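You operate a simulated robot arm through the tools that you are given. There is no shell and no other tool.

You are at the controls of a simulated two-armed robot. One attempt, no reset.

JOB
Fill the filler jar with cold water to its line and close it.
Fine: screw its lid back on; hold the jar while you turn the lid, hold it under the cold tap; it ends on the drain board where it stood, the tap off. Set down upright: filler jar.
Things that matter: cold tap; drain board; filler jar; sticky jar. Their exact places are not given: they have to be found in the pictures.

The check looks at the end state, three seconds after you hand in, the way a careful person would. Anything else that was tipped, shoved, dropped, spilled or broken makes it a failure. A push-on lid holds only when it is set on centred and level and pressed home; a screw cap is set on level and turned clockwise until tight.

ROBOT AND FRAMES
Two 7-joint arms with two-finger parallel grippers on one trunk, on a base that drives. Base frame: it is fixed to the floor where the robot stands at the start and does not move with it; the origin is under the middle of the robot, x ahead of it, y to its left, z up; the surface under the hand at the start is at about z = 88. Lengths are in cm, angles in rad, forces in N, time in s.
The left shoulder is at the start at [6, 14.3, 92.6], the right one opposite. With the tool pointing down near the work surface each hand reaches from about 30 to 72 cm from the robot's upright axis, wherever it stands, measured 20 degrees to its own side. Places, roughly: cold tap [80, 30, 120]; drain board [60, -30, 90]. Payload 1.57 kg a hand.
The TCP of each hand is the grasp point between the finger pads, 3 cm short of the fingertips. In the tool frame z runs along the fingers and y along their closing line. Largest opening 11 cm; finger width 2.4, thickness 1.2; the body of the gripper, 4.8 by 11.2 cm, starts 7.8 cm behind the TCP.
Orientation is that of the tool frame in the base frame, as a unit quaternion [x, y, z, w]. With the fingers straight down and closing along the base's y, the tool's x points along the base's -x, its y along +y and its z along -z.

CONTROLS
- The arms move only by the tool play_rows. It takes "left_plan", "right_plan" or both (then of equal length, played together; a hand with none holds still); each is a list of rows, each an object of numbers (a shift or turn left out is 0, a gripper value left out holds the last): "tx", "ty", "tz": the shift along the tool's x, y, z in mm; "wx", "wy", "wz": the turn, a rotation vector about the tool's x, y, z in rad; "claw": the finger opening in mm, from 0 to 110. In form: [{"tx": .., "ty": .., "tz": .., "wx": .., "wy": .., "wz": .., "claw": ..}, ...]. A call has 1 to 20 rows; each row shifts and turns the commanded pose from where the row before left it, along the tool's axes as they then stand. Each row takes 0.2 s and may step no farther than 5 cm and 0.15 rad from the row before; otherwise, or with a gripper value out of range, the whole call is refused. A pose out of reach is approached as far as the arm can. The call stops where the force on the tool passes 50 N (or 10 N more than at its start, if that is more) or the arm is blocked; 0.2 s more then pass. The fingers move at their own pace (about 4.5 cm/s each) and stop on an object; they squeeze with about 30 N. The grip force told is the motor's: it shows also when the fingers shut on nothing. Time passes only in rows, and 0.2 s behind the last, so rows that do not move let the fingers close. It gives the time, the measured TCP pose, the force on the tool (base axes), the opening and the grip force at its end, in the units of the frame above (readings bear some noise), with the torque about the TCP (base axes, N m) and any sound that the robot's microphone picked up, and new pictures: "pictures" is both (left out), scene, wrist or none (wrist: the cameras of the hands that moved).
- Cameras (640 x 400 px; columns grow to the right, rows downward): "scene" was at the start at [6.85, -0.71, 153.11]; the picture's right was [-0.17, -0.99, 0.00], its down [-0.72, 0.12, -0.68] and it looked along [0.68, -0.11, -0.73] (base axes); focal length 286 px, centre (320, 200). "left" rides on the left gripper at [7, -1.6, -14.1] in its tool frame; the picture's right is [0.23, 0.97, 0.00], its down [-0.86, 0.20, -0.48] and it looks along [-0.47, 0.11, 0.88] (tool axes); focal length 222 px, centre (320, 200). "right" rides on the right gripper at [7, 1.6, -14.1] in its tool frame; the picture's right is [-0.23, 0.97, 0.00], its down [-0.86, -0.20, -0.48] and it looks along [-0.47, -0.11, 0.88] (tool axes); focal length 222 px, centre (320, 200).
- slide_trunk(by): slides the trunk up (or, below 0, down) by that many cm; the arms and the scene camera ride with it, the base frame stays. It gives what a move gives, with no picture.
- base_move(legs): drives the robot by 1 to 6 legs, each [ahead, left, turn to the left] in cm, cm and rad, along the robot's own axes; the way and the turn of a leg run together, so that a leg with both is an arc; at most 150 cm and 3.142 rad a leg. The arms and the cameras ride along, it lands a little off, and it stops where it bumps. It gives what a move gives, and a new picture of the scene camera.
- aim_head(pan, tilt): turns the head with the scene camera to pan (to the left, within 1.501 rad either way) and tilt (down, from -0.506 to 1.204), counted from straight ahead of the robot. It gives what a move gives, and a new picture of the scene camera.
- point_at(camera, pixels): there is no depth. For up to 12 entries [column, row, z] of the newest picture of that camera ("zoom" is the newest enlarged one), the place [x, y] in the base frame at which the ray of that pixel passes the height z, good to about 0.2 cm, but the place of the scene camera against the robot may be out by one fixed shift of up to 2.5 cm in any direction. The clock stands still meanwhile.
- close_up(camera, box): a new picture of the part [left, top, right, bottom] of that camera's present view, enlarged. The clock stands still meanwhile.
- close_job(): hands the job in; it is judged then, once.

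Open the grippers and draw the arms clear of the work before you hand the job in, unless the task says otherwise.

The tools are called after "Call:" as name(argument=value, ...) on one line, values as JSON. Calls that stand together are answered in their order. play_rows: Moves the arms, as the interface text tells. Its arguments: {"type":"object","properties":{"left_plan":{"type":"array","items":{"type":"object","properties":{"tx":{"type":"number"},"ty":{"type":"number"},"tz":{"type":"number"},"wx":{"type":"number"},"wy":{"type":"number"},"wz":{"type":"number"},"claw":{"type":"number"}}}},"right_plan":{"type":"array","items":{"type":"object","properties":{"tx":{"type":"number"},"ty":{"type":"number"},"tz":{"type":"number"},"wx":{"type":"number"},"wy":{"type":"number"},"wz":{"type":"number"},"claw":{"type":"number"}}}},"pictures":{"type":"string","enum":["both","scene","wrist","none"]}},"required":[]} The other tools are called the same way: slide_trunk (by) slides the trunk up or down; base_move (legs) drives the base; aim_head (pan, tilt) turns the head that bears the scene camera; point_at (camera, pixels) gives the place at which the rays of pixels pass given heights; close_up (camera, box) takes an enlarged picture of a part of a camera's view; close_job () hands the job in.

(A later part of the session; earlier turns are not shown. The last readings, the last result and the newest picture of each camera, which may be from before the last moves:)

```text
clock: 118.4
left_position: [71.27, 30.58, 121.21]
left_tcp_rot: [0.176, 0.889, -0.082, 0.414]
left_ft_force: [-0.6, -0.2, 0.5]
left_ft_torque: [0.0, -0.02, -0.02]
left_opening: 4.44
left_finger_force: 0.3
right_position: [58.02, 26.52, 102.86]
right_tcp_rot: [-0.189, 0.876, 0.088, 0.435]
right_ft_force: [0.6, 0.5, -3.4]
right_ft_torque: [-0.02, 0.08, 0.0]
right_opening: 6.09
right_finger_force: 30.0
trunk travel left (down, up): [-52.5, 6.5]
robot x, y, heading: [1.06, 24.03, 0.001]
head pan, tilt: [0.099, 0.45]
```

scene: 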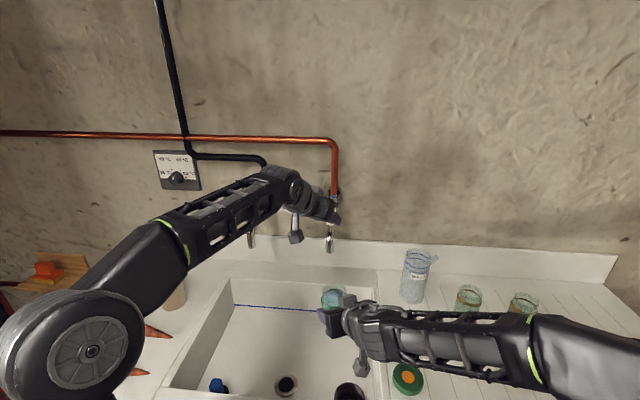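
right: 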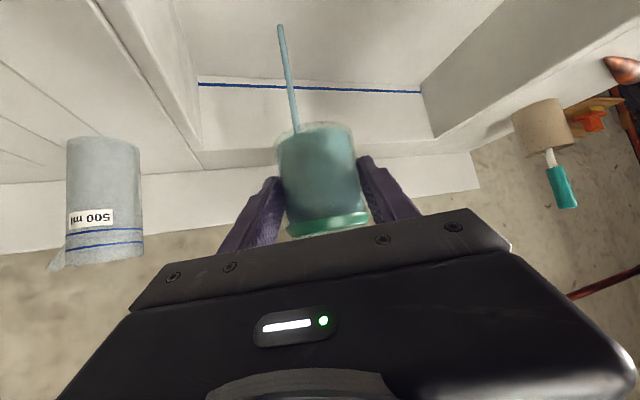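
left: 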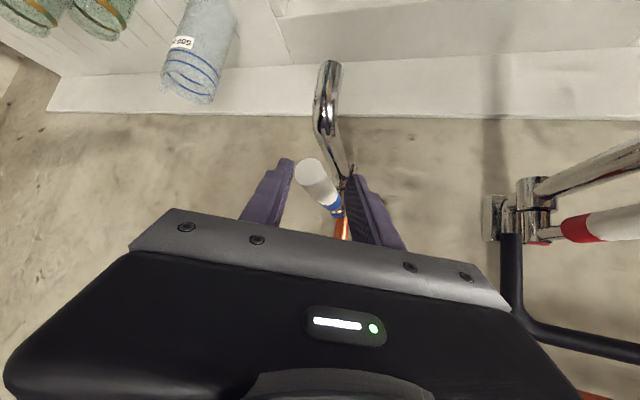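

The stream has stopped. I push the lever 5 mm more toward its stop to be sure, then zoom on the spout.

Call:
play_rows(left_plan=[{"tx": 0.7, "ty": 2.8, "tz": -0.9}, {"tx": 0.5, "ty": 1.9, "tz": -0.6}, {}], pictures="wrist")

Call:
close_up(camera="scene", box=[290, 200, 370, 320])

Call:
close_up(camera="left", box=[240, 30, 420, 240])

```text
clock: 119.2
left_position: [71.19, 30.82, 121.26]
left_tcp_rot: [0.176, 0.89, -0.081, 0.414]
left_ft_force: [-0.6, -4.2, 1.4]
left_ft_torque: [-0.14, 0.0, -0.02]
left_opening: 4.82
left_finger_force: 2.1
right_position: [57.96, 26.51, 102.73]
right_tcp_rot: [-0.19, 0.876, 0.089, 0.434]
right_ft_force: [-0.3, -1.1, -3.2]
right_ft_torque: [-0.03, 0.08, 0.02]
right_opening: 6.07
right_finger_force: 30.0
trunk travel left (down, up): [-52.5, 6.5]
robot x, y, heading: [1.07, 24.65, 0.002]
head pan, tilt: [0.099, 0.45]
```

left: 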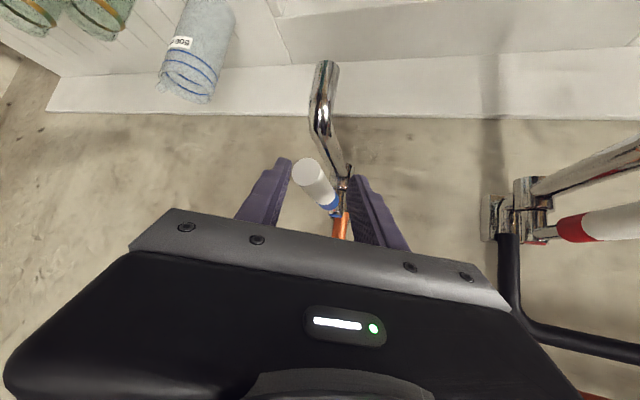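

```text
3.33 times, centred on (330, 260) of scene
```

zoom: 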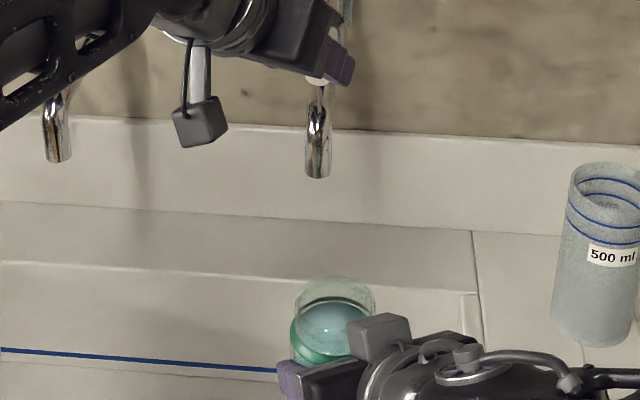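

```text
1.90 times, centred on (330, 135) of left
```

zoom: 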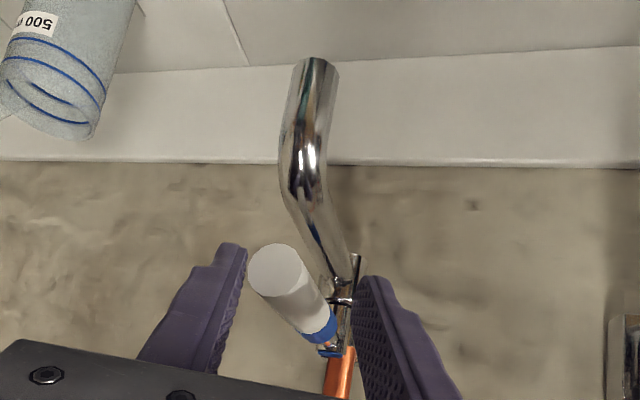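

The lever is against its stop (−4 N) and no water runs. I ease off, draw the left hand straight back out along its fingers and then away from the tap.

Call:
play_rows(left_plan=[{"tx": -0.8, "ty": -5, "tz": 1.5}, {"tz": -20}, {"tz": -30}, {"tz": -30}, {"tz": -30}, {"tx": 33, "ty": 6, "tz": -16}, {"tx": 32, "ty": 6, "tz": -16}], pictures="both")

Call:
close_up(camera="scene", box=[290, 170, 380, 320])

```text
clock: 120.8
left_position: [57.57, 37.27, 125.26]
left_tcp_rot: [0.175, 0.889, -0.082, 0.414]
left_ft_force: [-0.7, -0.4, 0.7]
left_ft_torque: [-0.03, 0.0, -0.03]
left_opening: 4.41
left_finger_force: 0.1
right_position: [57.96, 26.5, 102.85]
right_tcp_rot: [-0.19, 0.876, 0.088, 0.435]
right_ft_force: [0.8, -0.3, -4.9]
right_ft_torque: [0.0, 0.05, 0.0]
right_opening: 6.13
right_finger_force: 29.6
trunk travel left (down, up): [-52.5, 6.5]
robot x, y, heading: [0.94, 24.67, 0.004]
head pan, tilt: [0.099, 0.45]
```

scene: 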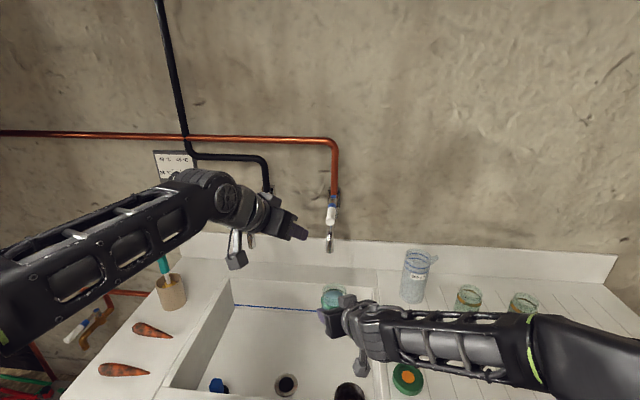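
left: 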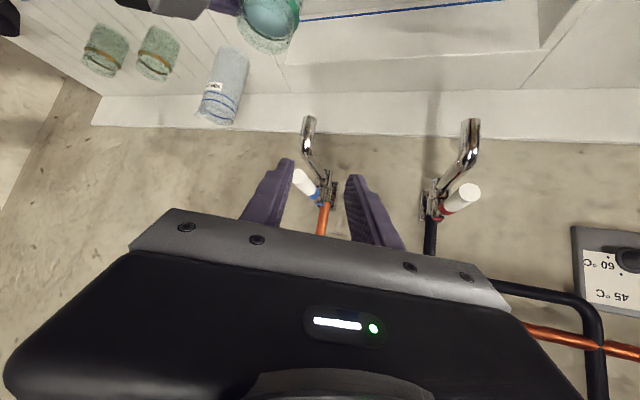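

```text
2.67 times, centred on (335, 245) of scene
```

zoom: 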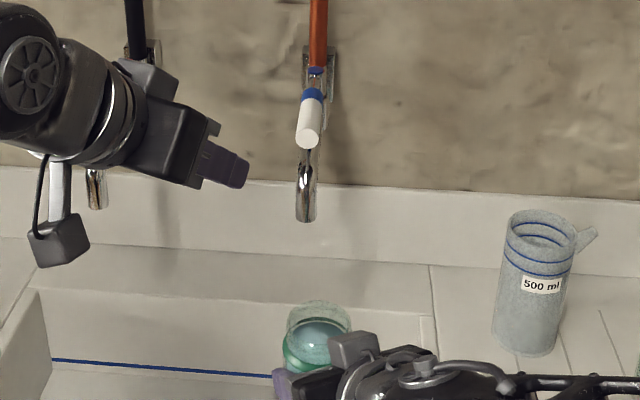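

Tap off, spout dry, lever as at the start. I drive back and right to stand before the jar's place on the drain board.

Call:
base_move(legs=[[-7, 0, 0], [0, -21.6, 0]])

Call:
aim_head(pan=-0.1, tilt=0.8)

```text
clock: 123.1
left_position: [50.8, 16.23, 125.29]
left_tcp_rot: [0.177, 0.89, -0.081, 0.413]
left_ft_force: [-0.5, -0.5, 0.2]
left_ft_torque: [0.05, -0.03, 0.03]
left_opening: 4.4
left_finger_force: 0.0
right_position: [51.09, 5.59, 102.84]
right_tcp_rot: [-0.189, 0.876, 0.088, 0.435]
right_ft_force: [-0.4, -0.2, -3.9]
right_ft_torque: [-0.01, 0.06, 0.02]
right_opening: 6.08
right_finger_force: 29.8
trunk travel left (down, up): [-52.5, 6.5]
robot x, y, heading: [-5.86, 3.82, -0.005]
head pan, tilt: [0.099, 0.45]
```

scene: 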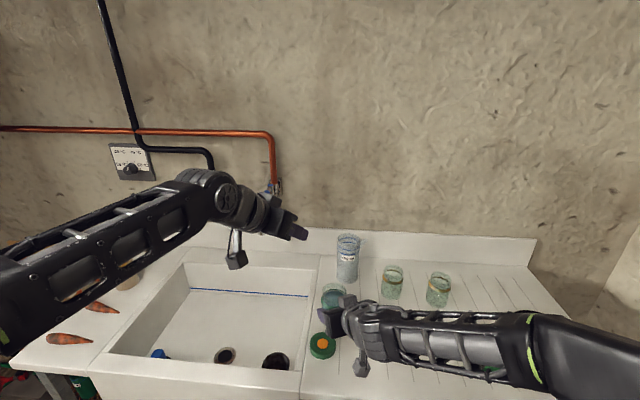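

```text
clock: 123.9
left_position: [50.91, 16.37, 125.37]
left_tcp_rot: [0.177, 0.89, -0.082, 0.413]
left_ft_force: [-0.3, -0.6, 0.2]
left_ft_torque: [-0.01, 0.01, -0.04]
left_opening: 4.42
left_finger_force: 0.0
right_position: [51.02, 5.55, 102.7]
right_tcp_rot: [-0.189, 0.876, 0.088, 0.435]
right_ft_force: [0.1, -0.2, -3.7]
right_ft_torque: [0.02, 0.08, 0.04]
right_opening: 6.11
right_finger_force: 30.0
trunk travel left (down, up): [-52.5, 6.5]
robot x, y, heading: [-5.91, 3.81, -0.0]
head pan, tilt: [-0.099, 0.799]
```

scene: 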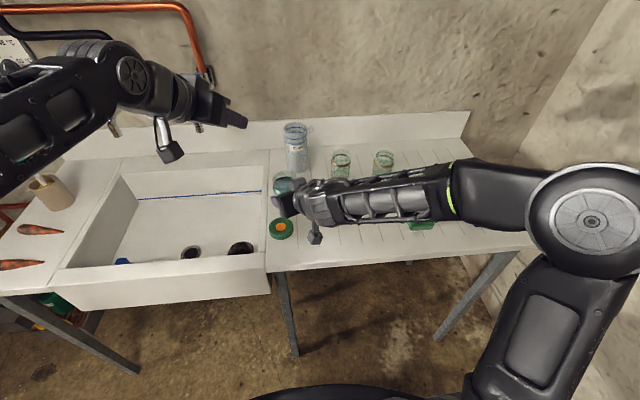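

The lid waits at (281,229) on the board. I bring the jar back over its old place and lower it most of the way.

Call:
play_rows(right_plan=[{"tx": 12, "ty": -6, "tz": -15}, {"tx": 12, "ty": -6, "tz": -15}, {"tx": 12, "ty": -6, "tz": -16}, {"tx": 16, "tz": 12}, {"tx": 16, "tz": 12}, {"tx": 16, "tz": 12}, {"tx": 14, "tz": 11}, {"tx": 8, "tz": 6}], pictures="both")

```text
clock: 125.7
left_position: [50.9, 16.34, 125.38]
left_tcp_rot: [0.176, 0.89, -0.082, 0.413]
left_ft_force: [-0.2, 0.8, 0.6]
left_ft_torque: [0.0, -0.01, 0.0]
left_opening: 4.39
left_finger_force: 0.0
right_position: [46.43, 1.54, 94.1]
right_tcp_rot: [-0.189, 0.876, 0.088, 0.435]
right_ft_force: [0.7, 0.2, -3.9]
right_ft_torque: [-0.02, 0.03, 0.04]
right_opening: 6.1
right_finger_force: 30.1
trunk travel left (down, up): [-52.5, 6.5]
robot x, y, heading: [-5.98, 4.0, -0.007]
head pan, tilt: [-0.099, 0.799]
```

scene: 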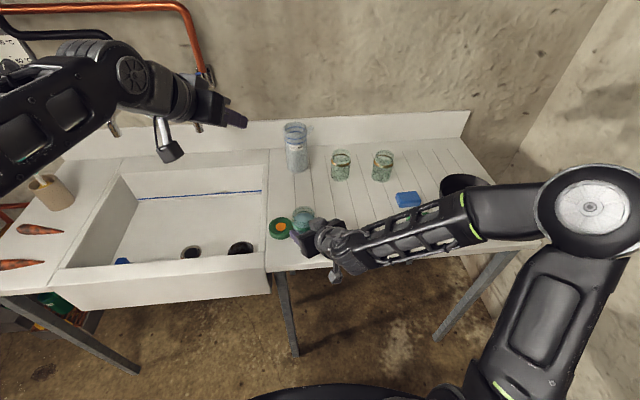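
right: 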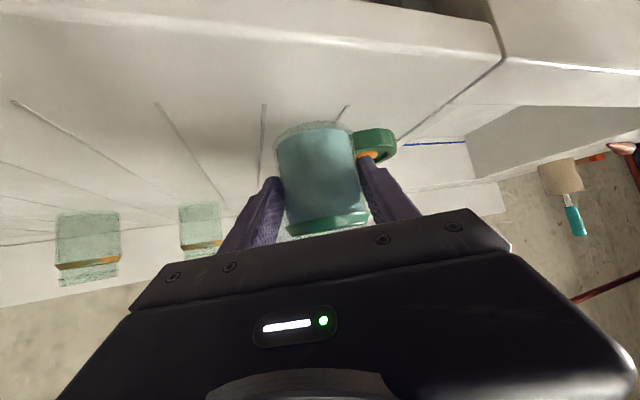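

About 1.3 cm remains to the board. I lower 9 mm, then in small steps until contact.

Call:
play_rows(right_plan=[{"tx": 4, "tz": 3}, {"tx": 3, "tz": 2.3}, {"tx": 1.6, "tz": 1.2}], pictures="none")

Call:
play_rows(right_plan=[{"tx": 1.2, "tz": 0.9}, {"tx": 1.2, "tz": 0.9}], pictures="none")

```text
clock: 126.5
left_position: [50.79, 16.28, 125.29]
left_tcp_rot: [0.176, 0.89, -0.081, 0.413]
left_ft_force: [0.5, 0.0, 0.4]
left_ft_torque: [-0.02, 0.03, -0.01]
left_opening: 4.38
left_finger_force: 0.1
right_position: [46.45, 1.44, 92.83]
right_tcp_rot: [-0.19, 0.876, 0.088, 0.435]
right_ft_force: [-0.8, 0.0, -3.6]
right_ft_torque: [0.0, 0.09, -0.03]
right_opening: 6.1
right_finger_force: 29.7
trunk travel left (down, up): [-52.5, 6.5]
robot x, y, heading: [-6.1, 3.55, -0.004]
head pan, tilt: [-0.099, 0.799]
```

```text
clock: 127.1
left_position: [50.64, 16.35, 125.42]
left_tcp_rot: [0.177, 0.889, -0.082, 0.413]
left_ft_force: [-0.1, 0.4, -0.8]
left_ft_torque: [0.01, 0.0, 0.01]
left_opening: 4.4
left_finger_force: 0.1
right_position: [46.44, 1.44, 92.84]
right_tcp_rot: [-0.19, 0.874, 0.088, 0.438]
right_ft_force: [-3.1, 0.5, 13.1]
right_ft_torque: [0.43, 0.32, 0.01]
right_opening: 6.11
right_finger_force: 30.0
trunk travel left (down, up): [-52.5, 6.5]
robot x, y, heading: [-5.94, 3.96, 0.002]
head pan, tilt: [-0.099, 0.799]
```

The jar touches the board (13 N). I relieve it slightly, and lower and reorient the left hand to point down with yaw ≈1.1 for fetching the lid.

Call:
play_rows(right_plan=[{"tx": -0.8, "tz": -0.6}, {}, {}, {}, {}, {}, {}, {}, {}, {}], left_plan=[{"tx": 30, "tz": 25}, {"tx": 30, "tz": 25}, {"tx": 30, "tz": 25}, {"tx": 20, "tz": 17}, {"wy": 0.145}, {"wy": 0.145}, {"wy": 0.145}, {"wy": 0.145}, {"wy": 0.145}, {"wy": 0.13, "claw": 86}], pictures="wrist")

Call:
play_rows(left_plan=[{"wz": -0.148}, {"wz": -0.148}, {"wz": -0.148}, {"wz": -0.148}, {"wz": -0.148}, {"wz": -0.148}, {"wz": -0.148}, {"wz": -0.148}, {"wz": -0.148}, {"wz": -0.148}], pictures="both")

```text
clock: 129.3
left_position: [50.45, 16.47, 110.52]
left_tcp_rot: [0.194, 0.98, -0.013, 0.047]
left_ft_force: [0.1, 0.5, -1.0]
left_ft_torque: [-0.01, -0.02, -0.02]
left_opening: 7.79
left_finger_force: 0.1
left hand out of reach, approached as far as the arm can: row 10
right_position: [46.47, 1.45, 92.81]
right_tcp_rot: [-0.189, 0.875, 0.087, 0.436]
right_ft_force: [1.0, 3.8, 20.0]
right_ft_torque: [0.49, -0.37, 0.22]
right_opening: 6.12
right_finger_force: 30.1
trunk travel left (down, up): [-52.5, 6.5]
robot x, y, heading: [-6.17, 3.41, 0.0]
head pan, tilt: [-0.099, 0.799]
```

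right: 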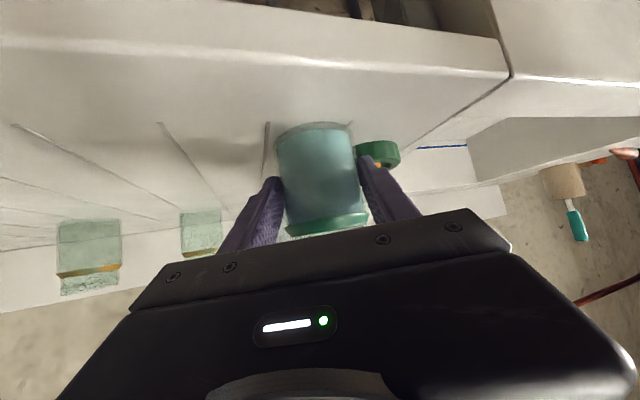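
left: 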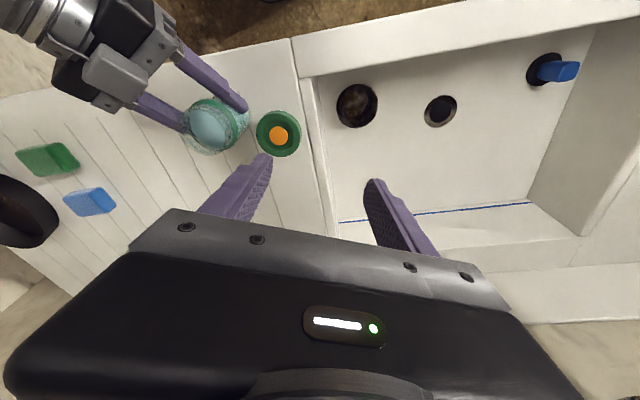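

```text
clock: 131.5
left_position: [50.68, 16.46, 110.36]
left_tcp_rot: [-0.519, 0.854, -0.042, 0.026]
left_ft_force: [0.3, -0.6, 0.3]
left_ft_torque: [-0.01, 0.01, -0.01]
left_opening: 8.6
left_finger_force: 0.1
right_position: [46.54, 1.47, 92.81]
right_tcp_rot: [-0.189, 0.875, 0.088, 0.437]
right_ft_force: [3.0, 1.3, 21.5]
right_ft_torque: [0.33, -0.37, 0.08]
right_opening: 6.1
right_finger_force: 30.3
trunk travel left (down, up): [-52.5, 6.5]
robot x, y, heading: [-5.77, 4.01, -0.005]
head pan, tilt: [-0.099, 0.799]
```

scene: 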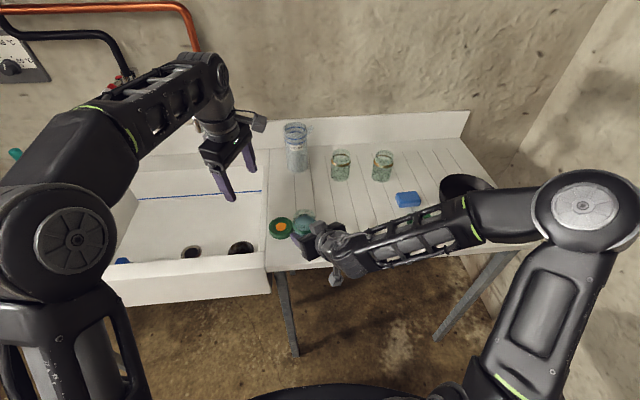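
left: 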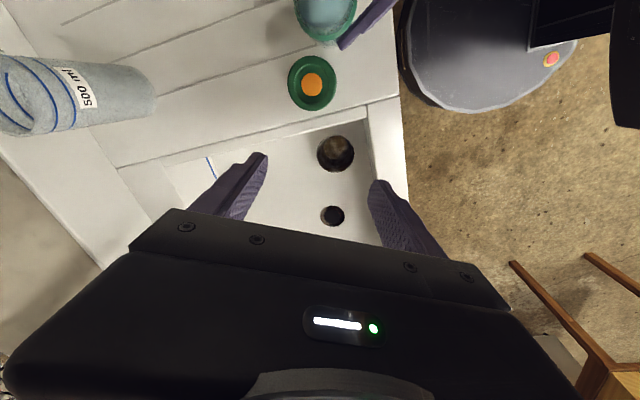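

The right hand presses 20 N on the board, so I relieve it 1.5 mm; the left hand is still tilted 0.1 rad, which I remove while lowering and moving over the lid.

Call:
play_rows(right_plan=[{"tx": -1.2, "tz": -0.9}, {}, {}, {}, {}, {}], left_plan=[{"tz": 40}, {"wx": -0.099}, {"tx": 30, "ty": -22}, {"tx": 30, "ty": -23}, {"tz": 25}, {}], pictures="wrist")

```text
clock: 132.9
left_position: [51.4, 13.58, 104.03]
left_tcp_rot: [-0.518, 0.855, 0.0, 0.001]
left_ft_force: [0.8, -0.9, 0.7]
left_ft_torque: [0.01, -0.01, 0.02]
left_opening: 8.6
left_finger_force: 0.0
left hand out of reach, approached as far as the arm can: row 3, 4
right_position: [46.43, 1.44, 92.68]
right_tcp_rot: [-0.189, 0.876, 0.088, 0.435]
right_ft_force: [-1.6, -1.5, 1.1]
right_ft_torque: [-0.04, -0.14, -0.05]
right_opening: 6.14
right_finger_force: 29.7
trunk travel left (down, up): [-52.5, 6.5]
robot x, y, heading: [-6.03, 3.7, -0.001]
head pan, tilt: [-0.099, 0.799]
```

right: 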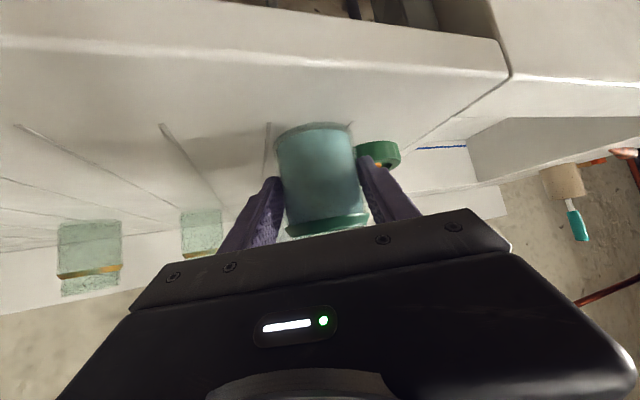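
left: 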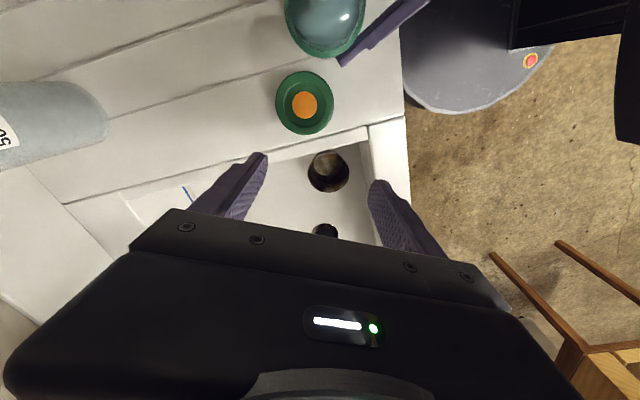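

The hand is level. I measure the lid at (304,105).

Call:
point_at(camera="left", pixels=[[304, 105, 89.6], [325, 20, 97.5]])

```text
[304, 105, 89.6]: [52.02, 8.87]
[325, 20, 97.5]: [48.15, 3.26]
```

Lid at [52.0, 8.9]. I move over it and descend so the tips come just above the board.

Call:
play_rows(left_plan=[{"tz": 25}, {"tz": 25}, {"tx": 19, "ty": -13}, {"tx": 19.7, "ty": -13.9}, {"tz": 30}, {"tz": 30}, {"tz": 13}], pictures="wrist")

```text
clock: 134.5
left_position: [52.02, 9.09, 91.6]
left_tcp_rot: [-0.518, 0.855, 0.0, 0.0]
left_ft_force: [-0.7, 0.0, 0.0]
left_ft_torque: [-0.02, -0.03, -0.01]
left_opening: 8.6
left_finger_force: 0.0
right_position: [46.57, 1.5, 92.8]
right_tcp_rot: [-0.19, 0.876, 0.089, 0.435]
right_ft_force: [0.4, -0.1, -3.9]
right_ft_torque: [-0.01, 0.05, 0.0]
right_opening: 6.12
right_finger_force: 30.2
trunk travel left (down, up): [-52.5, 6.5]
robot x, y, heading: [-5.91, 3.9, 0.005]
head pan, tilt: [-0.099, 0.799]
```

left: 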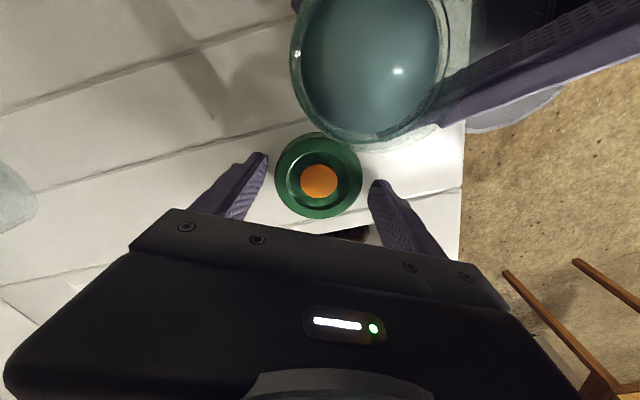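

Centred. I go 4 mm lower and grip the lid.

Call:
play_rows(left_plan=[{"tz": 4}, {"claw": 76}, {"claw": 50}, {"claw": 50}, {"claw": 50}], pictures="wrist")

```text
clock: 135.7
left_position: [52.01, 9.0, 91.14]
left_tcp_rot: [-0.517, 0.856, 0.001, 0.0]
left_ft_force: [0.3, -0.3, 0.0]
left_ft_torque: [0.02, -0.02, -0.02]
left_opening: 6.71
left_finger_force: 30.2
right_position: [46.58, 1.42, 92.87]
right_tcp_rot: [-0.19, 0.876, 0.089, 0.435]
right_ft_force: [-0.1, 0.0, -3.7]
right_ft_torque: [-0.02, 0.06, 0.01]
right_opening: 6.1
right_finger_force: 30.7
trunk travel left (down, up): [-52.5, 6.5]
robot x, y, heading: [-5.93, 3.97, -0.003]
head pan, tilt: [-0.099, 0.799]
```

left: 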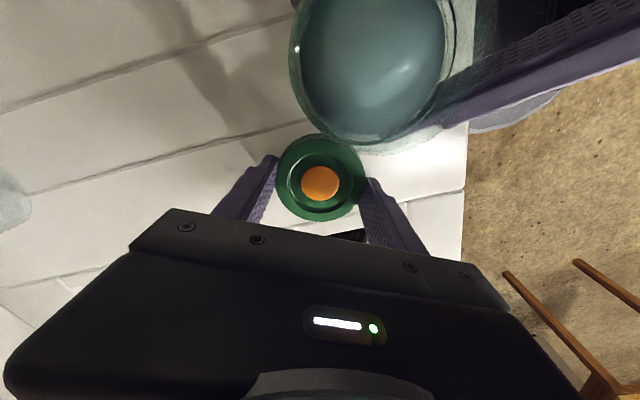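

Lid held (6.71 cm). Before lifting I measure the jar's rim in this picture to get its exact axis.

Call:
close_up(camera="left", box=[270, 0, 500, 170])

```text
2.35 times, centred on (385, 85) of left
```

zoom: 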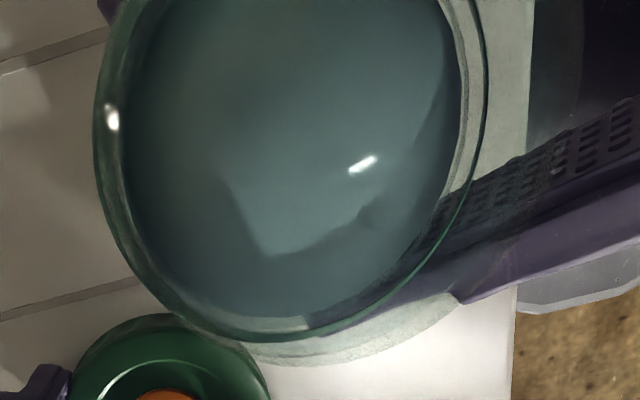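

Call:
point_at(camera="left", pixels=[[288.4, 59.5, 97.5], [370.1, 145.4, 97.5], [456.5, 46.7, 97.5], [312.7, 121.2, 97.5], [431.8, 111.4, 97.5], [288.4, 59.5, 98], [370.1, 145.4, 98], [456.5, 46.7, 98], [312.7, 121.2, 98], [431.8, 111.4, 98]])

```text
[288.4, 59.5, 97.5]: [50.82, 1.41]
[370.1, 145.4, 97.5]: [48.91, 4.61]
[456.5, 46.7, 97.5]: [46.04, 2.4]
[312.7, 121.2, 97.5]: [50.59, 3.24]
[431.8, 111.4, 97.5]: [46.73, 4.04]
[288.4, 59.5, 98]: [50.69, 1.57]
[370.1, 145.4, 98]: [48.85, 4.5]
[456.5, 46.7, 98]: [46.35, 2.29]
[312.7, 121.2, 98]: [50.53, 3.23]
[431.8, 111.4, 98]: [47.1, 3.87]
```

The rim fit gives an axis near [48.3, 2.1]. I lift the lid above rim height, toward the jar, and take another view to confirm.

Call:
play_rows(left_plan=[{"tz": -20}, {"tz": -30}, {"tz": -30}, {"tz": -33}, {}], pictures="both")

Call:
close_up(camera="left", box=[240, 0, 440, 140])

```text
clock: 136.9
left_position: [52.01, 9.15, 102.38]
left_tcp_rot: [-0.518, 0.855, 0.001, -0.001]
left_ft_force: [-0.8, 0.2, -0.9]
left_ft_torque: [-0.03, 0.01, 0.01]
left_opening: 6.7
left_finger_force: 29.8
right_position: [46.44, 1.41, 92.91]
right_tcp_rot: [-0.189, 0.876, 0.088, 0.435]
right_ft_force: [0.0, 0.6, -3.4]
right_ft_torque: [-0.01, 0.07, 0.0]
right_opening: 6.13
right_finger_force: 30.0
trunk travel left (down, up): [-52.5, 6.5]
robot x, y, heading: [-5.59, 3.79, 0.001]
head pan, tilt: [-0.099, 0.799]
```

scene: 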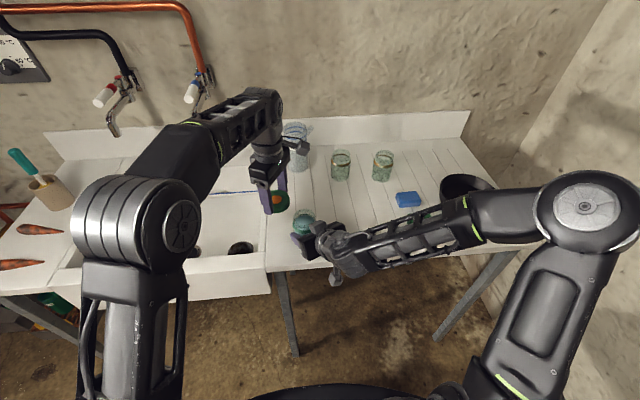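
left: 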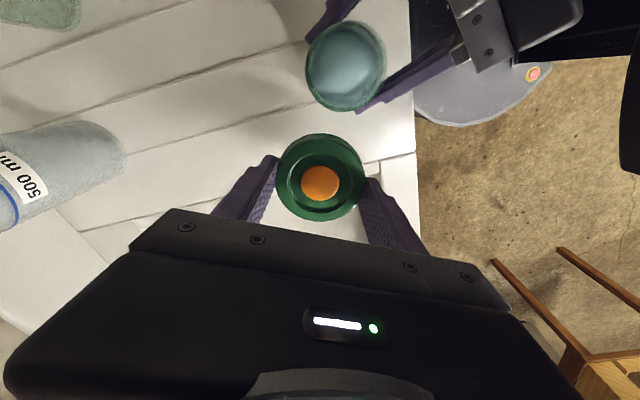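

```text
2.86 times, centred on (340, 70) of left
```

zoom: 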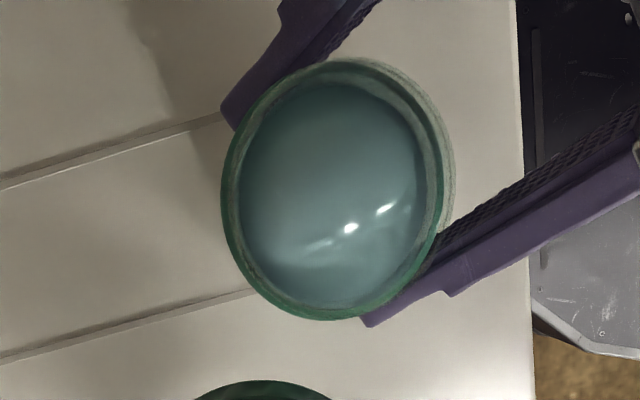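

The lid is firmly held and the camera is almost straight over the jar now. I query the rim's centre (344.5, 66.5) and edges.

Call:
point_at(camera="left", pixels=[[344.5, 66.5, 97.5], [344.5, 66.5, 96.5], [305.7, 66.5, 97], [383.4, 66.5, 97], [345.2, 21, 97], [343.5, 112, 97], [305.7, 66.5, 97.8], [383.4, 66.5, 97.8]])

```text
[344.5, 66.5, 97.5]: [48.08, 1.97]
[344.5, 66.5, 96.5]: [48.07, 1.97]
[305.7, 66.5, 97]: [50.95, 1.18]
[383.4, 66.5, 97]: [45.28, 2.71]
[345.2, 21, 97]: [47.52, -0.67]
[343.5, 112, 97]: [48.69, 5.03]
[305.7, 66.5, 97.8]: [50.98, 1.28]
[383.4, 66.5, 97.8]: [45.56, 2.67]
```

Rim axis [48.1, 2.07], radius ~2.9. I carry the lid over it, at the same time setting the jar fully on the board.

Call:
play_rows(left_plan=[{"tx": 27, "ty": 1}, {"tx": 27, "ty": 1}, {"tx": 26.5}, {}], right_plan=[{"tx": 0.6, "tz": 0.5}, {}, {}, {}], pictures="both")

Call:
close_up(camera="scene", box=[260, 160, 360, 270])

```text
clock: 137.9
left_position: [47.95, 2.03, 102.3]
left_tcp_rot: [-0.518, 0.855, 0.0, 0.001]
left_ft_force: [0.0, 0.2, 0.2]
left_ft_torque: [-0.02, 0.01, 0.0]
left_opening: 6.7
left_finger_force: 29.8
right_position: [46.54, 1.48, 92.72]
right_tcp_rot: [-0.189, 0.876, 0.087, 0.435]
right_ft_force: [1.0, 0.2, 0.1]
right_ft_torque: [0.12, 0.03, -0.02]
right_opening: 6.09
right_finger_force: 30.3
trunk travel left (down, up): [-52.5, 6.5]
robot x, y, heading: [-5.86, 3.99, -0.003]
head pan, tilt: [-0.099, 0.799]
```

scene: 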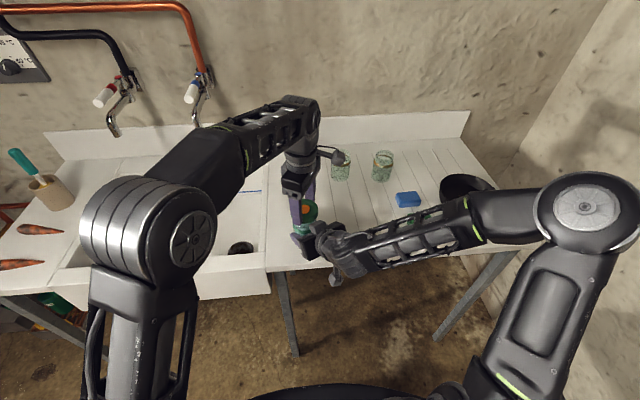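
right: 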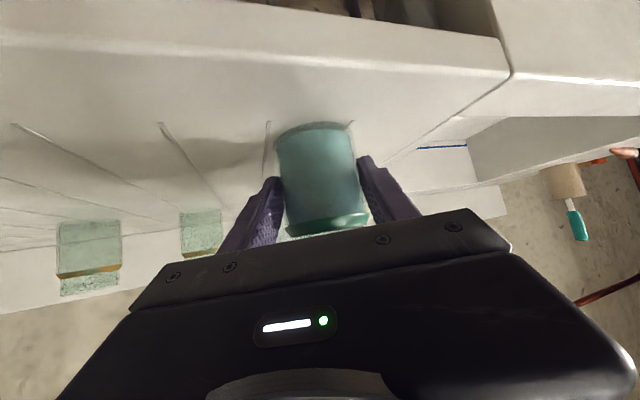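
left: 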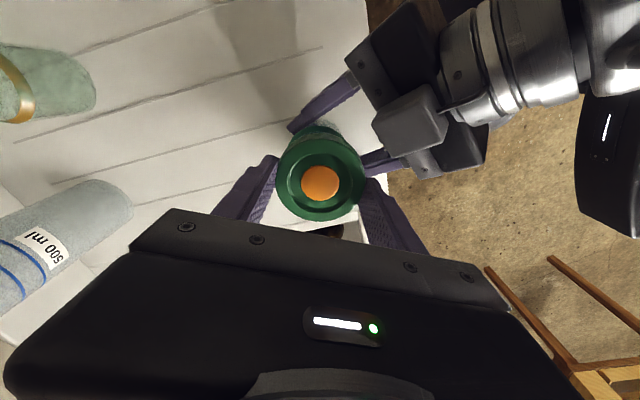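

```text
3.64 times, centred on (310, 215) of scene
```

zoom: 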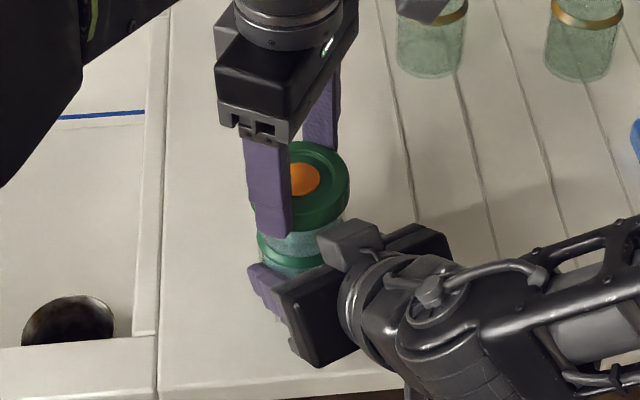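

Lid above the jar, well centred (within 1.5 mm). I correct that and lower until it touches the rim.

Call:
play_rows(left_plan=[{"tx": -0.9, "ty": -0.9}, {"tz": 5}, {"tz": 4}, {"tz": 3}, {"tz": 2}], pictures="none")

Call:
play_rows(left_plan=[{"tz": 2}, {"tz": 1.5}], pictures="wrist")

```text
clock: 139.1
left_position: [48.13, 2.2, 101.03]
left_tcp_rot: [-0.518, 0.855, 0.001, 0.0]
left_ft_force: [-0.7, -0.6, -0.5]
left_ft_torque: [-0.01, 0.01, 0.0]
left_opening: 6.68
left_finger_force: 30.2
right_position: [46.54, 1.4, 92.78]
right_tcp_rot: [-0.189, 0.876, 0.088, 0.436]
right_ft_force: [0.9, -0.9, 2.1]
right_ft_torque: [0.14, -0.04, 0.02]
right_opening: 6.09
right_finger_force: 29.8
trunk travel left (down, up): [-52.5, 6.5]
robot x, y, heading: [-5.91, 3.85, -0.006]
head pan, tilt: [-0.099, 0.799]
```

```text
clock: 139.7
left_position: [48.05, 2.14, 100.66]
left_tcp_rot: [-0.518, 0.855, 0.0, 0.0]
left_ft_force: [0.6, 0.0, -0.3]
left_ft_torque: [0.03, 0.0, -0.01]
left_opening: 6.7
left_finger_force: 29.7
right_position: [46.62, 1.42, 92.7]
right_tcp_rot: [-0.189, 0.876, 0.088, 0.435]
right_ft_force: [-0.1, -0.3, 2.3]
right_ft_torque: [0.13, -0.03, -0.04]
right_opening: 6.14
right_finger_force: 29.8
trunk travel left (down, up): [-52.5, 6.5]
robot x, y, heading: [-5.73, 3.78, 0.003]
head pan, tilt: [-0.099, 0.799]
```

left: 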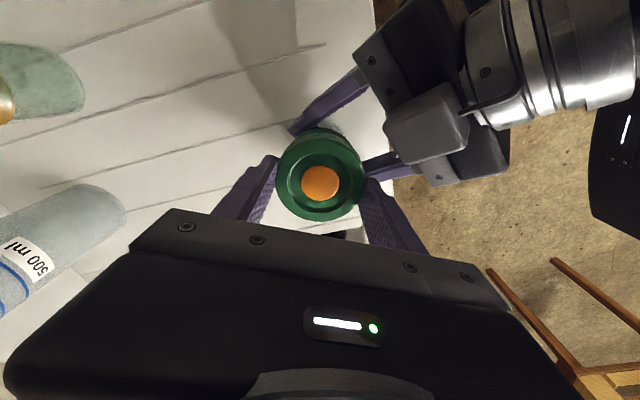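

No contact yet at z 100.66; I go on in 1.5 mm steps.

Call:
play_rows(left_plan=[{"tz": 1.5}, {"tz": 1.5}], pictures="none")

Call:
play_rows(left_plan=[{"tz": 1.5}, {"tz": 1}], pictures="none")

```text
clock: 140.3
left_position: [48.13, 2.04, 100.34]
left_tcp_rot: [-0.519, 0.855, 0.0, 0.001]
left_ft_force: [-0.3, 0.8, -0.2]
left_ft_torque: [0.0, -0.03, 0.01]
left_opening: 6.69
left_finger_force: 29.8
right_position: [46.57, 1.37, 92.81]
right_tcp_rot: [-0.189, 0.876, 0.088, 0.436]
right_ft_force: [1.3, -0.9, 1.2]
right_ft_torque: [0.14, -0.05, -0.05]
right_opening: 6.1
right_finger_force: 29.8
trunk travel left (down, up): [-52.5, 6.5]
robot x, y, heading: [-5.68, 4.23, -0.005]
head pan, tilt: [-0.099, 0.799]
```

```text
clock: 140.9
left_position: [48.12, 2.04, 100.17]
left_tcp_rot: [-0.518, 0.855, 0.001, 0.001]
left_ft_force: [0.1, 0.2, 0.0]
left_ft_torque: [0.0, -0.02, 0.01]
left_opening: 6.72
left_finger_force: 30.4
right_position: [46.54, 1.42, 92.82]
right_tcp_rot: [-0.189, 0.876, 0.088, 0.435]
right_ft_force: [1.0, 0.2, 2.7]
right_ft_torque: [0.17, -0.05, -0.07]
right_opening: 6.12
right_finger_force: 30.0
trunk travel left (down, up): [-52.5, 6.5]
robot x, y, heading: [-6.09, 3.63, -0.002]
head pan, tilt: [-0.099, 0.799]
```

Call:
play_rows(left_plan=[{"tz": 1}, {"tz": 1}], pictures="none")

Call:
play_rows(left_plan=[{"tz": 1}, {"tz": 1}], pictures="wrist")

Call:
close_up(camera="scene", box=[260, 160, 360, 270])

```text
clock: 141.5
left_position: [48.22, 2.16, 99.89]
left_tcp_rot: [-0.518, 0.855, 0.003, 0.001]
left_ft_force: [-3.6, 1.7, -1.6]
left_ft_torque: [0.0, -0.22, -0.01]
left_opening: 6.73
left_finger_force: 29.7
right_position: [46.44, 1.37, 92.82]
right_tcp_rot: [-0.189, 0.876, 0.088, 0.435]
right_ft_force: [3.1, -1.4, 2.7]
right_ft_torque: [0.19, 0.28, -0.05]
right_opening: 6.11
right_finger_force: 29.4
trunk travel left (down, up): [-52.5, 6.5]
robot x, y, heading: [-5.61, 3.91, -0.002]
head pan, tilt: [-0.099, 0.799]
```

```text
clock: 142.1
left_position: [48.07, 2.02, 99.79]
left_tcp_rot: [-0.518, 0.855, 0.001, 0.001]
left_ft_force: [-10.9, 5.7, 11.4]
left_ft_torque: [0.29, 0.37, 0.04]
left_opening: 6.73
left_finger_force: 30.2
right_position: [46.46, 1.38, 92.82]
right_tcp_rot: [-0.188, 0.876, 0.087, 0.435]
right_ft_force: [10.3, -1.3, -5.0]
right_ft_torque: [0.39, 0.11, -0.05]
right_opening: 6.11
right_finger_force: 29.7
trunk travel left (down, up): [-52.5, 6.5]
robot x, y, heading: [-5.8, 3.59, -0.002]
head pan, tilt: [-0.099, 0.799]
```

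left: 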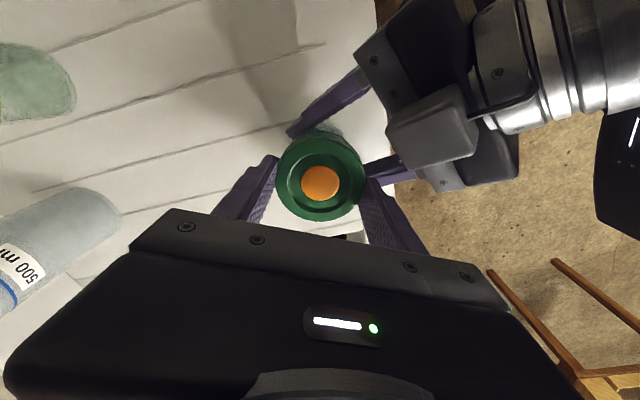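

```text
3.64 times, centred on (310, 215) of scene
```

zoom: 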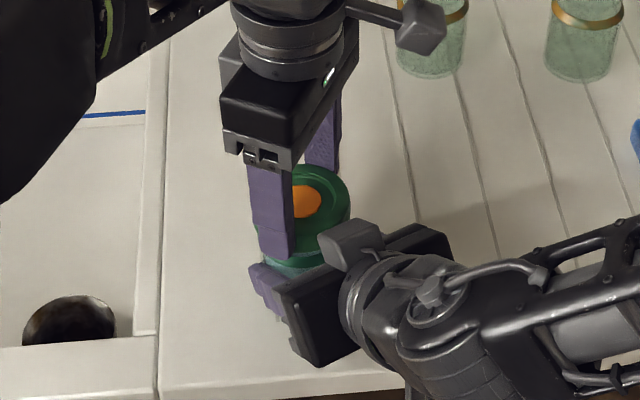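

The lid touches (11 N down) with a side force of about −11/+6 N, meaning it is ~1 mm off toward +x. I shift 1.3 mm to relieve that, then begin turning clockwise.

Call:
play_rows(left_plan=[{"ty": 1.3}, {}], pictures="none")

Call:
play_rows(left_plan=[{"wz": 0.12, "tz": 0.2}, {"wz": 0.12, "tz": 0.2}, {"wz": 0.12, "tz": 0.2}], pictures="none")

```text
clock: 142.7
left_position: [48.15, 2.08, 99.76]
left_tcp_rot: [-0.518, 0.855, 0.0, 0.002]
left_ft_force: [-4.8, 2.4, 14.0]
left_ft_torque: [0.27, 0.4, 0.01]
left_opening: 6.71
left_finger_force: 29.8
right_position: [46.53, 1.45, 92.76]
right_tcp_rot: [-0.188, 0.876, 0.087, 0.435]
right_ft_force: [9.2, -2.7, -4.7]
right_ft_torque: [0.05, -0.55, -0.13]
right_opening: 6.1
right_finger_force: 30.1
trunk travel left (down, up): [-52.5, 6.5]
robot x, y, heading: [-6.05, 3.95, -0.0]
head pan, tilt: [-0.099, 0.799]
```

```text
clock: 143.5
left_position: [48.13, 2.03, 99.79]
left_tcp_rot: [-0.356, 0.935, -0.001, 0.002]
left_ft_force: [-2.6, 3.0, 22.7]
left_ft_torque: [0.06, 0.13, 0.01]
left_opening: 6.68
left_finger_force: 30.0
right_position: [46.46, 1.4, 92.78]
right_tcp_rot: [-0.188, 0.876, 0.088, 0.436]
right_ft_force: [9.7, -3.9, -6.3]
right_ft_torque: [0.15, -0.33, -0.18]
right_opening: 6.07
right_finger_force: 29.9
trunk travel left (down, up): [-52.5, 6.5]
robot x, y, heading: [-5.92, 3.78, 0.001]
head pan, tilt: [-0.099, 0.799]
```

Axial 23 N, no binding torque. I carry on clockwise to the end of the stroke.

Call:
play_rows(left_plan=[{"wz": 0.125}, {"wz": 0.125}, {"wz": 0.125}, {"wz": 0.125}], pictures="none")

Call:
play_rows(left_plan=[{"wz": 0.125}, {"wz": 0.125}, {"wz": 0.125}, {"wz": 0.125}], pictures="wrist")

```text
clock: 144.5
left_position: [48.05, 1.93, 99.85]
left_tcp_rot: [-0.113, 0.994, 0.0, 0.002]
left_ft_force: [-1.1, -1.2, 22.0]
left_ft_torque: [-0.3, -0.2, -0.02]
left_opening: 6.72
left_finger_force: 29.9
right_position: [46.35, 1.4, 92.89]
right_tcp_rot: [-0.189, 0.876, 0.088, 0.435]
right_ft_force: [8.6, -2.6, -6.5]
right_ft_torque: [-0.02, 0.1, -0.16]
right_opening: 6.11
right_finger_force: 30.5
trunk travel left (down, up): [-52.5, 6.5]
robot x, y, heading: [-6.03, 3.61, 0.004]
head pan, tilt: [-0.099, 0.799]
```

```text
clock: 145.5
left_position: [47.92, 2.13, 99.63]
left_tcp_rot: [0.135, 0.991, 0.0, 0.001]
left_ft_force: [2.3, -2.3, 11.3]
left_ft_torque: [-0.44, -0.13, 0.01]
left_opening: 6.71
left_finger_force: 29.7
right_position: [46.48, 1.5, 92.77]
right_tcp_rot: [-0.189, 0.875, 0.088, 0.436]
right_ft_force: [-0.6, -2.3, -3.1]
right_ft_torque: [0.08, -0.16, -0.08]
right_opening: 6.12
right_finger_force: 30.3
trunk travel left (down, up): [-52.5, 6.5]
robot x, y, heading: [-5.83, 3.73, -0.0]
head pan, tilt: [-0.099, 0.799]
```

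left: 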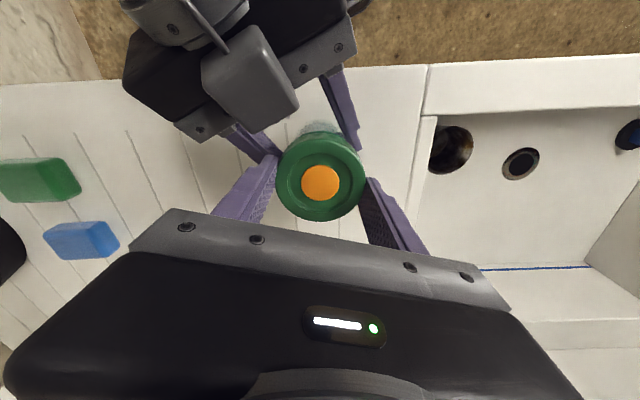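

The axial force dropped and the hand sank 2 mm: the thread has caught. I open, swing back, regrip 2 mm lower and take the second clockwise stroke.

Call:
play_rows(left_plan=[{"claw": 80}, {"claw": 80}, {"wz": -0.138}, {"wz": -0.138}, {"wz": -0.138}, {"wz": -0.138}, {"wz": -0.138}, {"wz": -0.138}, {"wz": -0.138}, {"wz": -0.138}, {"wz": -0.138}, {"wz": -0.138}, {"tz": 2}, {"claw": 50}, {"claw": 50}, {"claw": 50}], pictures="wrist")

Call:
play_rows(left_plan=[{"wz": 0.138, "tz": 0.1}, {"wz": 0.138, "tz": 0.1}, {"wz": 0.138, "tz": 0.1}, {"wz": 0.138, "tz": 0.1}, {"wz": 0.138, "tz": 0.1}], pictures="none")

Call:
play_rows(left_plan=[{"wz": 0.138, "tz": 0.1}, {"wz": 0.138, "tz": 0.1}, {"wz": 0.138, "tz": 0.1}, {"wz": 0.138, "tz": 0.1}, {"wz": 0.138, "tz": 0.1}], pictures="wrist")

```text
clock: 148.9
left_position: [48.03, 2.18, 99.47]
left_tcp_rot: [-0.527, 0.85, 0.001, 0.0]
left_ft_force: [1.6, -0.8, -0.4]
left_ft_torque: [-0.01, -0.05, -0.03]
left_opening: 6.93
left_finger_force: 29.8
right_position: [46.55, 1.49, 92.74]
right_tcp_rot: [-0.189, 0.876, 0.088, 0.435]
right_ft_force: [-0.9, -0.2, 3.2]
right_ft_torque: [0.14, -0.08, 0.01]
right_opening: 6.09
right_finger_force: 29.8
trunk travel left (down, up): [-52.5, 6.5]
robot x, y, heading: [-5.91, 3.94, -0.004]
head pan, tilt: [-0.099, 0.799]
```

left: 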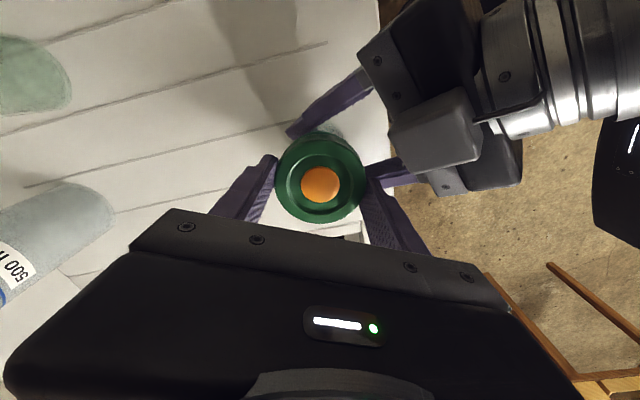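

```text
clock: 150.1
left_position: [48.06, 2.19, 99.48]
left_tcp_rot: [-0.207, 0.978, 0.001, 0.001]
left_ft_force: [4.7, -1.8, -1.0]
left_ft_torque: [-0.07, -0.17, -0.03]
left_opening: 6.9
left_finger_force: 29.7
right_position: [46.58, 1.53, 92.89]
right_tcp_rot: [-0.19, 0.876, 0.088, 0.435]
right_ft_force: [-1.8, 0.3, 4.6]
right_ft_torque: [0.07, -0.14, -0.07]
right_opening: 6.09
right_finger_force: 30.3
trunk travel left (down, up): [-52.5, 6.5]
robot x, y, heading: [-5.72, 3.73, -0.001]
head pan, tilt: [-0.099, 0.799]
```

```text
clock: 151.3
left_position: [48.05, 2.1, 99.41]
left_tcp_rot: [0.136, 0.991, 0.001, 0.001]
left_ft_force: [2.6, -2.1, -1.2]
left_ft_torque: [-0.15, -0.14, 0.01]
left_opening: 6.9
left_finger_force: 29.8
right_position: [46.46, 1.42, 92.86]
right_tcp_rot: [-0.19, 0.876, 0.089, 0.435]
right_ft_force: [-1.9, 1.7, 3.6]
right_ft_torque: [0.14, 0.1, 0.0]
right_opening: 6.1
right_finger_force: 30.3
trunk travel left (down, up): [-52.5, 6.5]
robot x, y, heading: [-5.46, 3.87, 0.0]
head pan, tilt: [-0.099, 0.799]
```

left: 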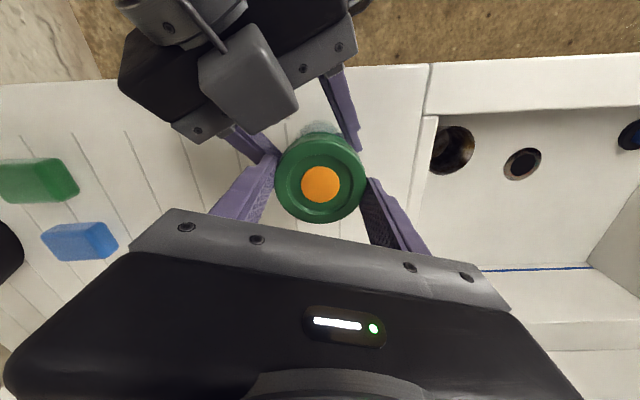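

The lid draws the hand slightly down, no binding yet. I regrip and take a third clockwise stroke.

Call:
play_rows(left_plan=[{"claw": 80}, {"claw": 80}, {"wz": -0.138}, {"wz": -0.138}, {"wz": -0.138}, {"wz": -0.138}, {"wz": -0.138}, {"wz": -0.138}, {"wz": -0.138}, {"wz": -0.138}, {"wz": -0.138}, {"wz": -0.138}, {"tz": 2}, {"claw": 50}, {"claw": 50}, {"claw": 50}], pictures="none")

Call:
play_rows(left_plan=[{"wz": 0.138, "tz": 0.1}, {"wz": 0.138, "tz": 0.1}, {"wz": 0.138, "tz": 0.1}, {"wz": 0.138, "tz": 0.1}, {"wz": 0.138, "tz": 0.1}], pictures="none")

Call:
play_rows(left_plan=[{"wz": 0.138, "tz": 0.1}, {"wz": 0.138, "tz": 0.1}, {"wz": 0.138, "tz": 0.1}, {"wz": 0.138, "tz": 0.1}, {"wz": 0.138, "tz": 0.1}], pictures="wrist")

```text
clock: 154.7
left_position: [48.0, 2.14, 99.12]
left_tcp_rot: [-0.527, 0.85, 0.0, 0.0]
left_ft_force: [1.8, -0.5, -0.3]
left_ft_torque: [-0.05, -0.04, -0.03]
left_opening: 7.01
left_finger_force: 30.2
right_position: [46.51, 1.49, 92.72]
right_tcp_rot: [-0.19, 0.876, 0.088, 0.435]
right_ft_force: [-2.3, 0.3, 3.5]
right_ft_torque: [0.08, -0.07, -0.01]
right_opening: 6.12
right_finger_force: 29.8
trunk travel left (down, up): [-52.5, 6.5]
robot x, y, heading: [-6.03, 3.88, -0.002]
head pan, tilt: [-0.099, 0.799]
```

```text
clock: 155.9
left_position: [47.86, 2.14, 99.22]
left_tcp_rot: [-0.207, 0.978, 0.001, -0.001]
left_ft_force: [0.9, -1.9, 1.7]
left_ft_torque: [-0.08, -0.05, 0.65]
left_opening: 6.76
left_finger_force: 29.9
right_position: [46.53, 1.4, 92.75]
right_tcp_rot: [-0.19, 0.876, 0.088, 0.435]
right_ft_force: [-1.3, 3.2, 3.3]
right_ft_torque: [0.28, 0.05, -0.57]
right_opening: 6.17
right_finger_force: 30.5
trunk travel left (down, up): [-52.5, 6.5]
robot x, y, heading: [-5.35, 3.64, -0.001]
head pan, tilt: [-0.099, 0.799]
```

```text
clock: 157.1
left_position: [48.0, 2.06, 99.19]
left_tcp_rot: [0.136, 0.991, 0.0, 0.0]
left_ft_force: [-0.8, -10.3, 2.4]
left_ft_torque: [-0.65, 0.13, 1.27]
left_opening: 6.71
left_finger_force: 29.8
right_position: [46.67, 1.59, 92.77]
right_tcp_rot: [-0.19, 0.876, 0.09, 0.435]
right_ft_force: [-0.6, 9.9, -0.4]
right_ft_torque: [0.23, -0.02, -1.03]
right_opening: 6.19
right_finger_force: 29.9
trunk travel left (down, up): [-52.5, 6.5]
robot x, y, heading: [-5.41, 3.94, -0.001]
head pan, tilt: [-0.099, 0.799]
```

left: 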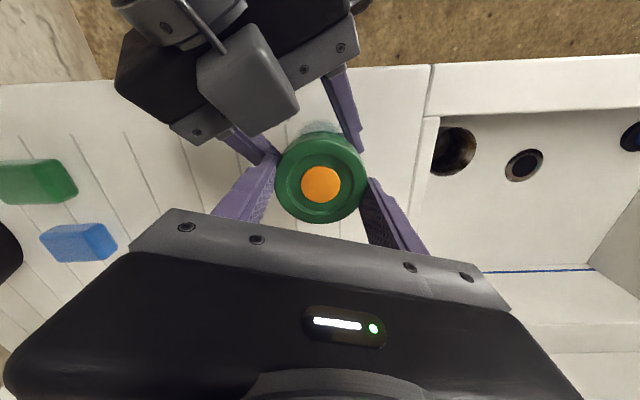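

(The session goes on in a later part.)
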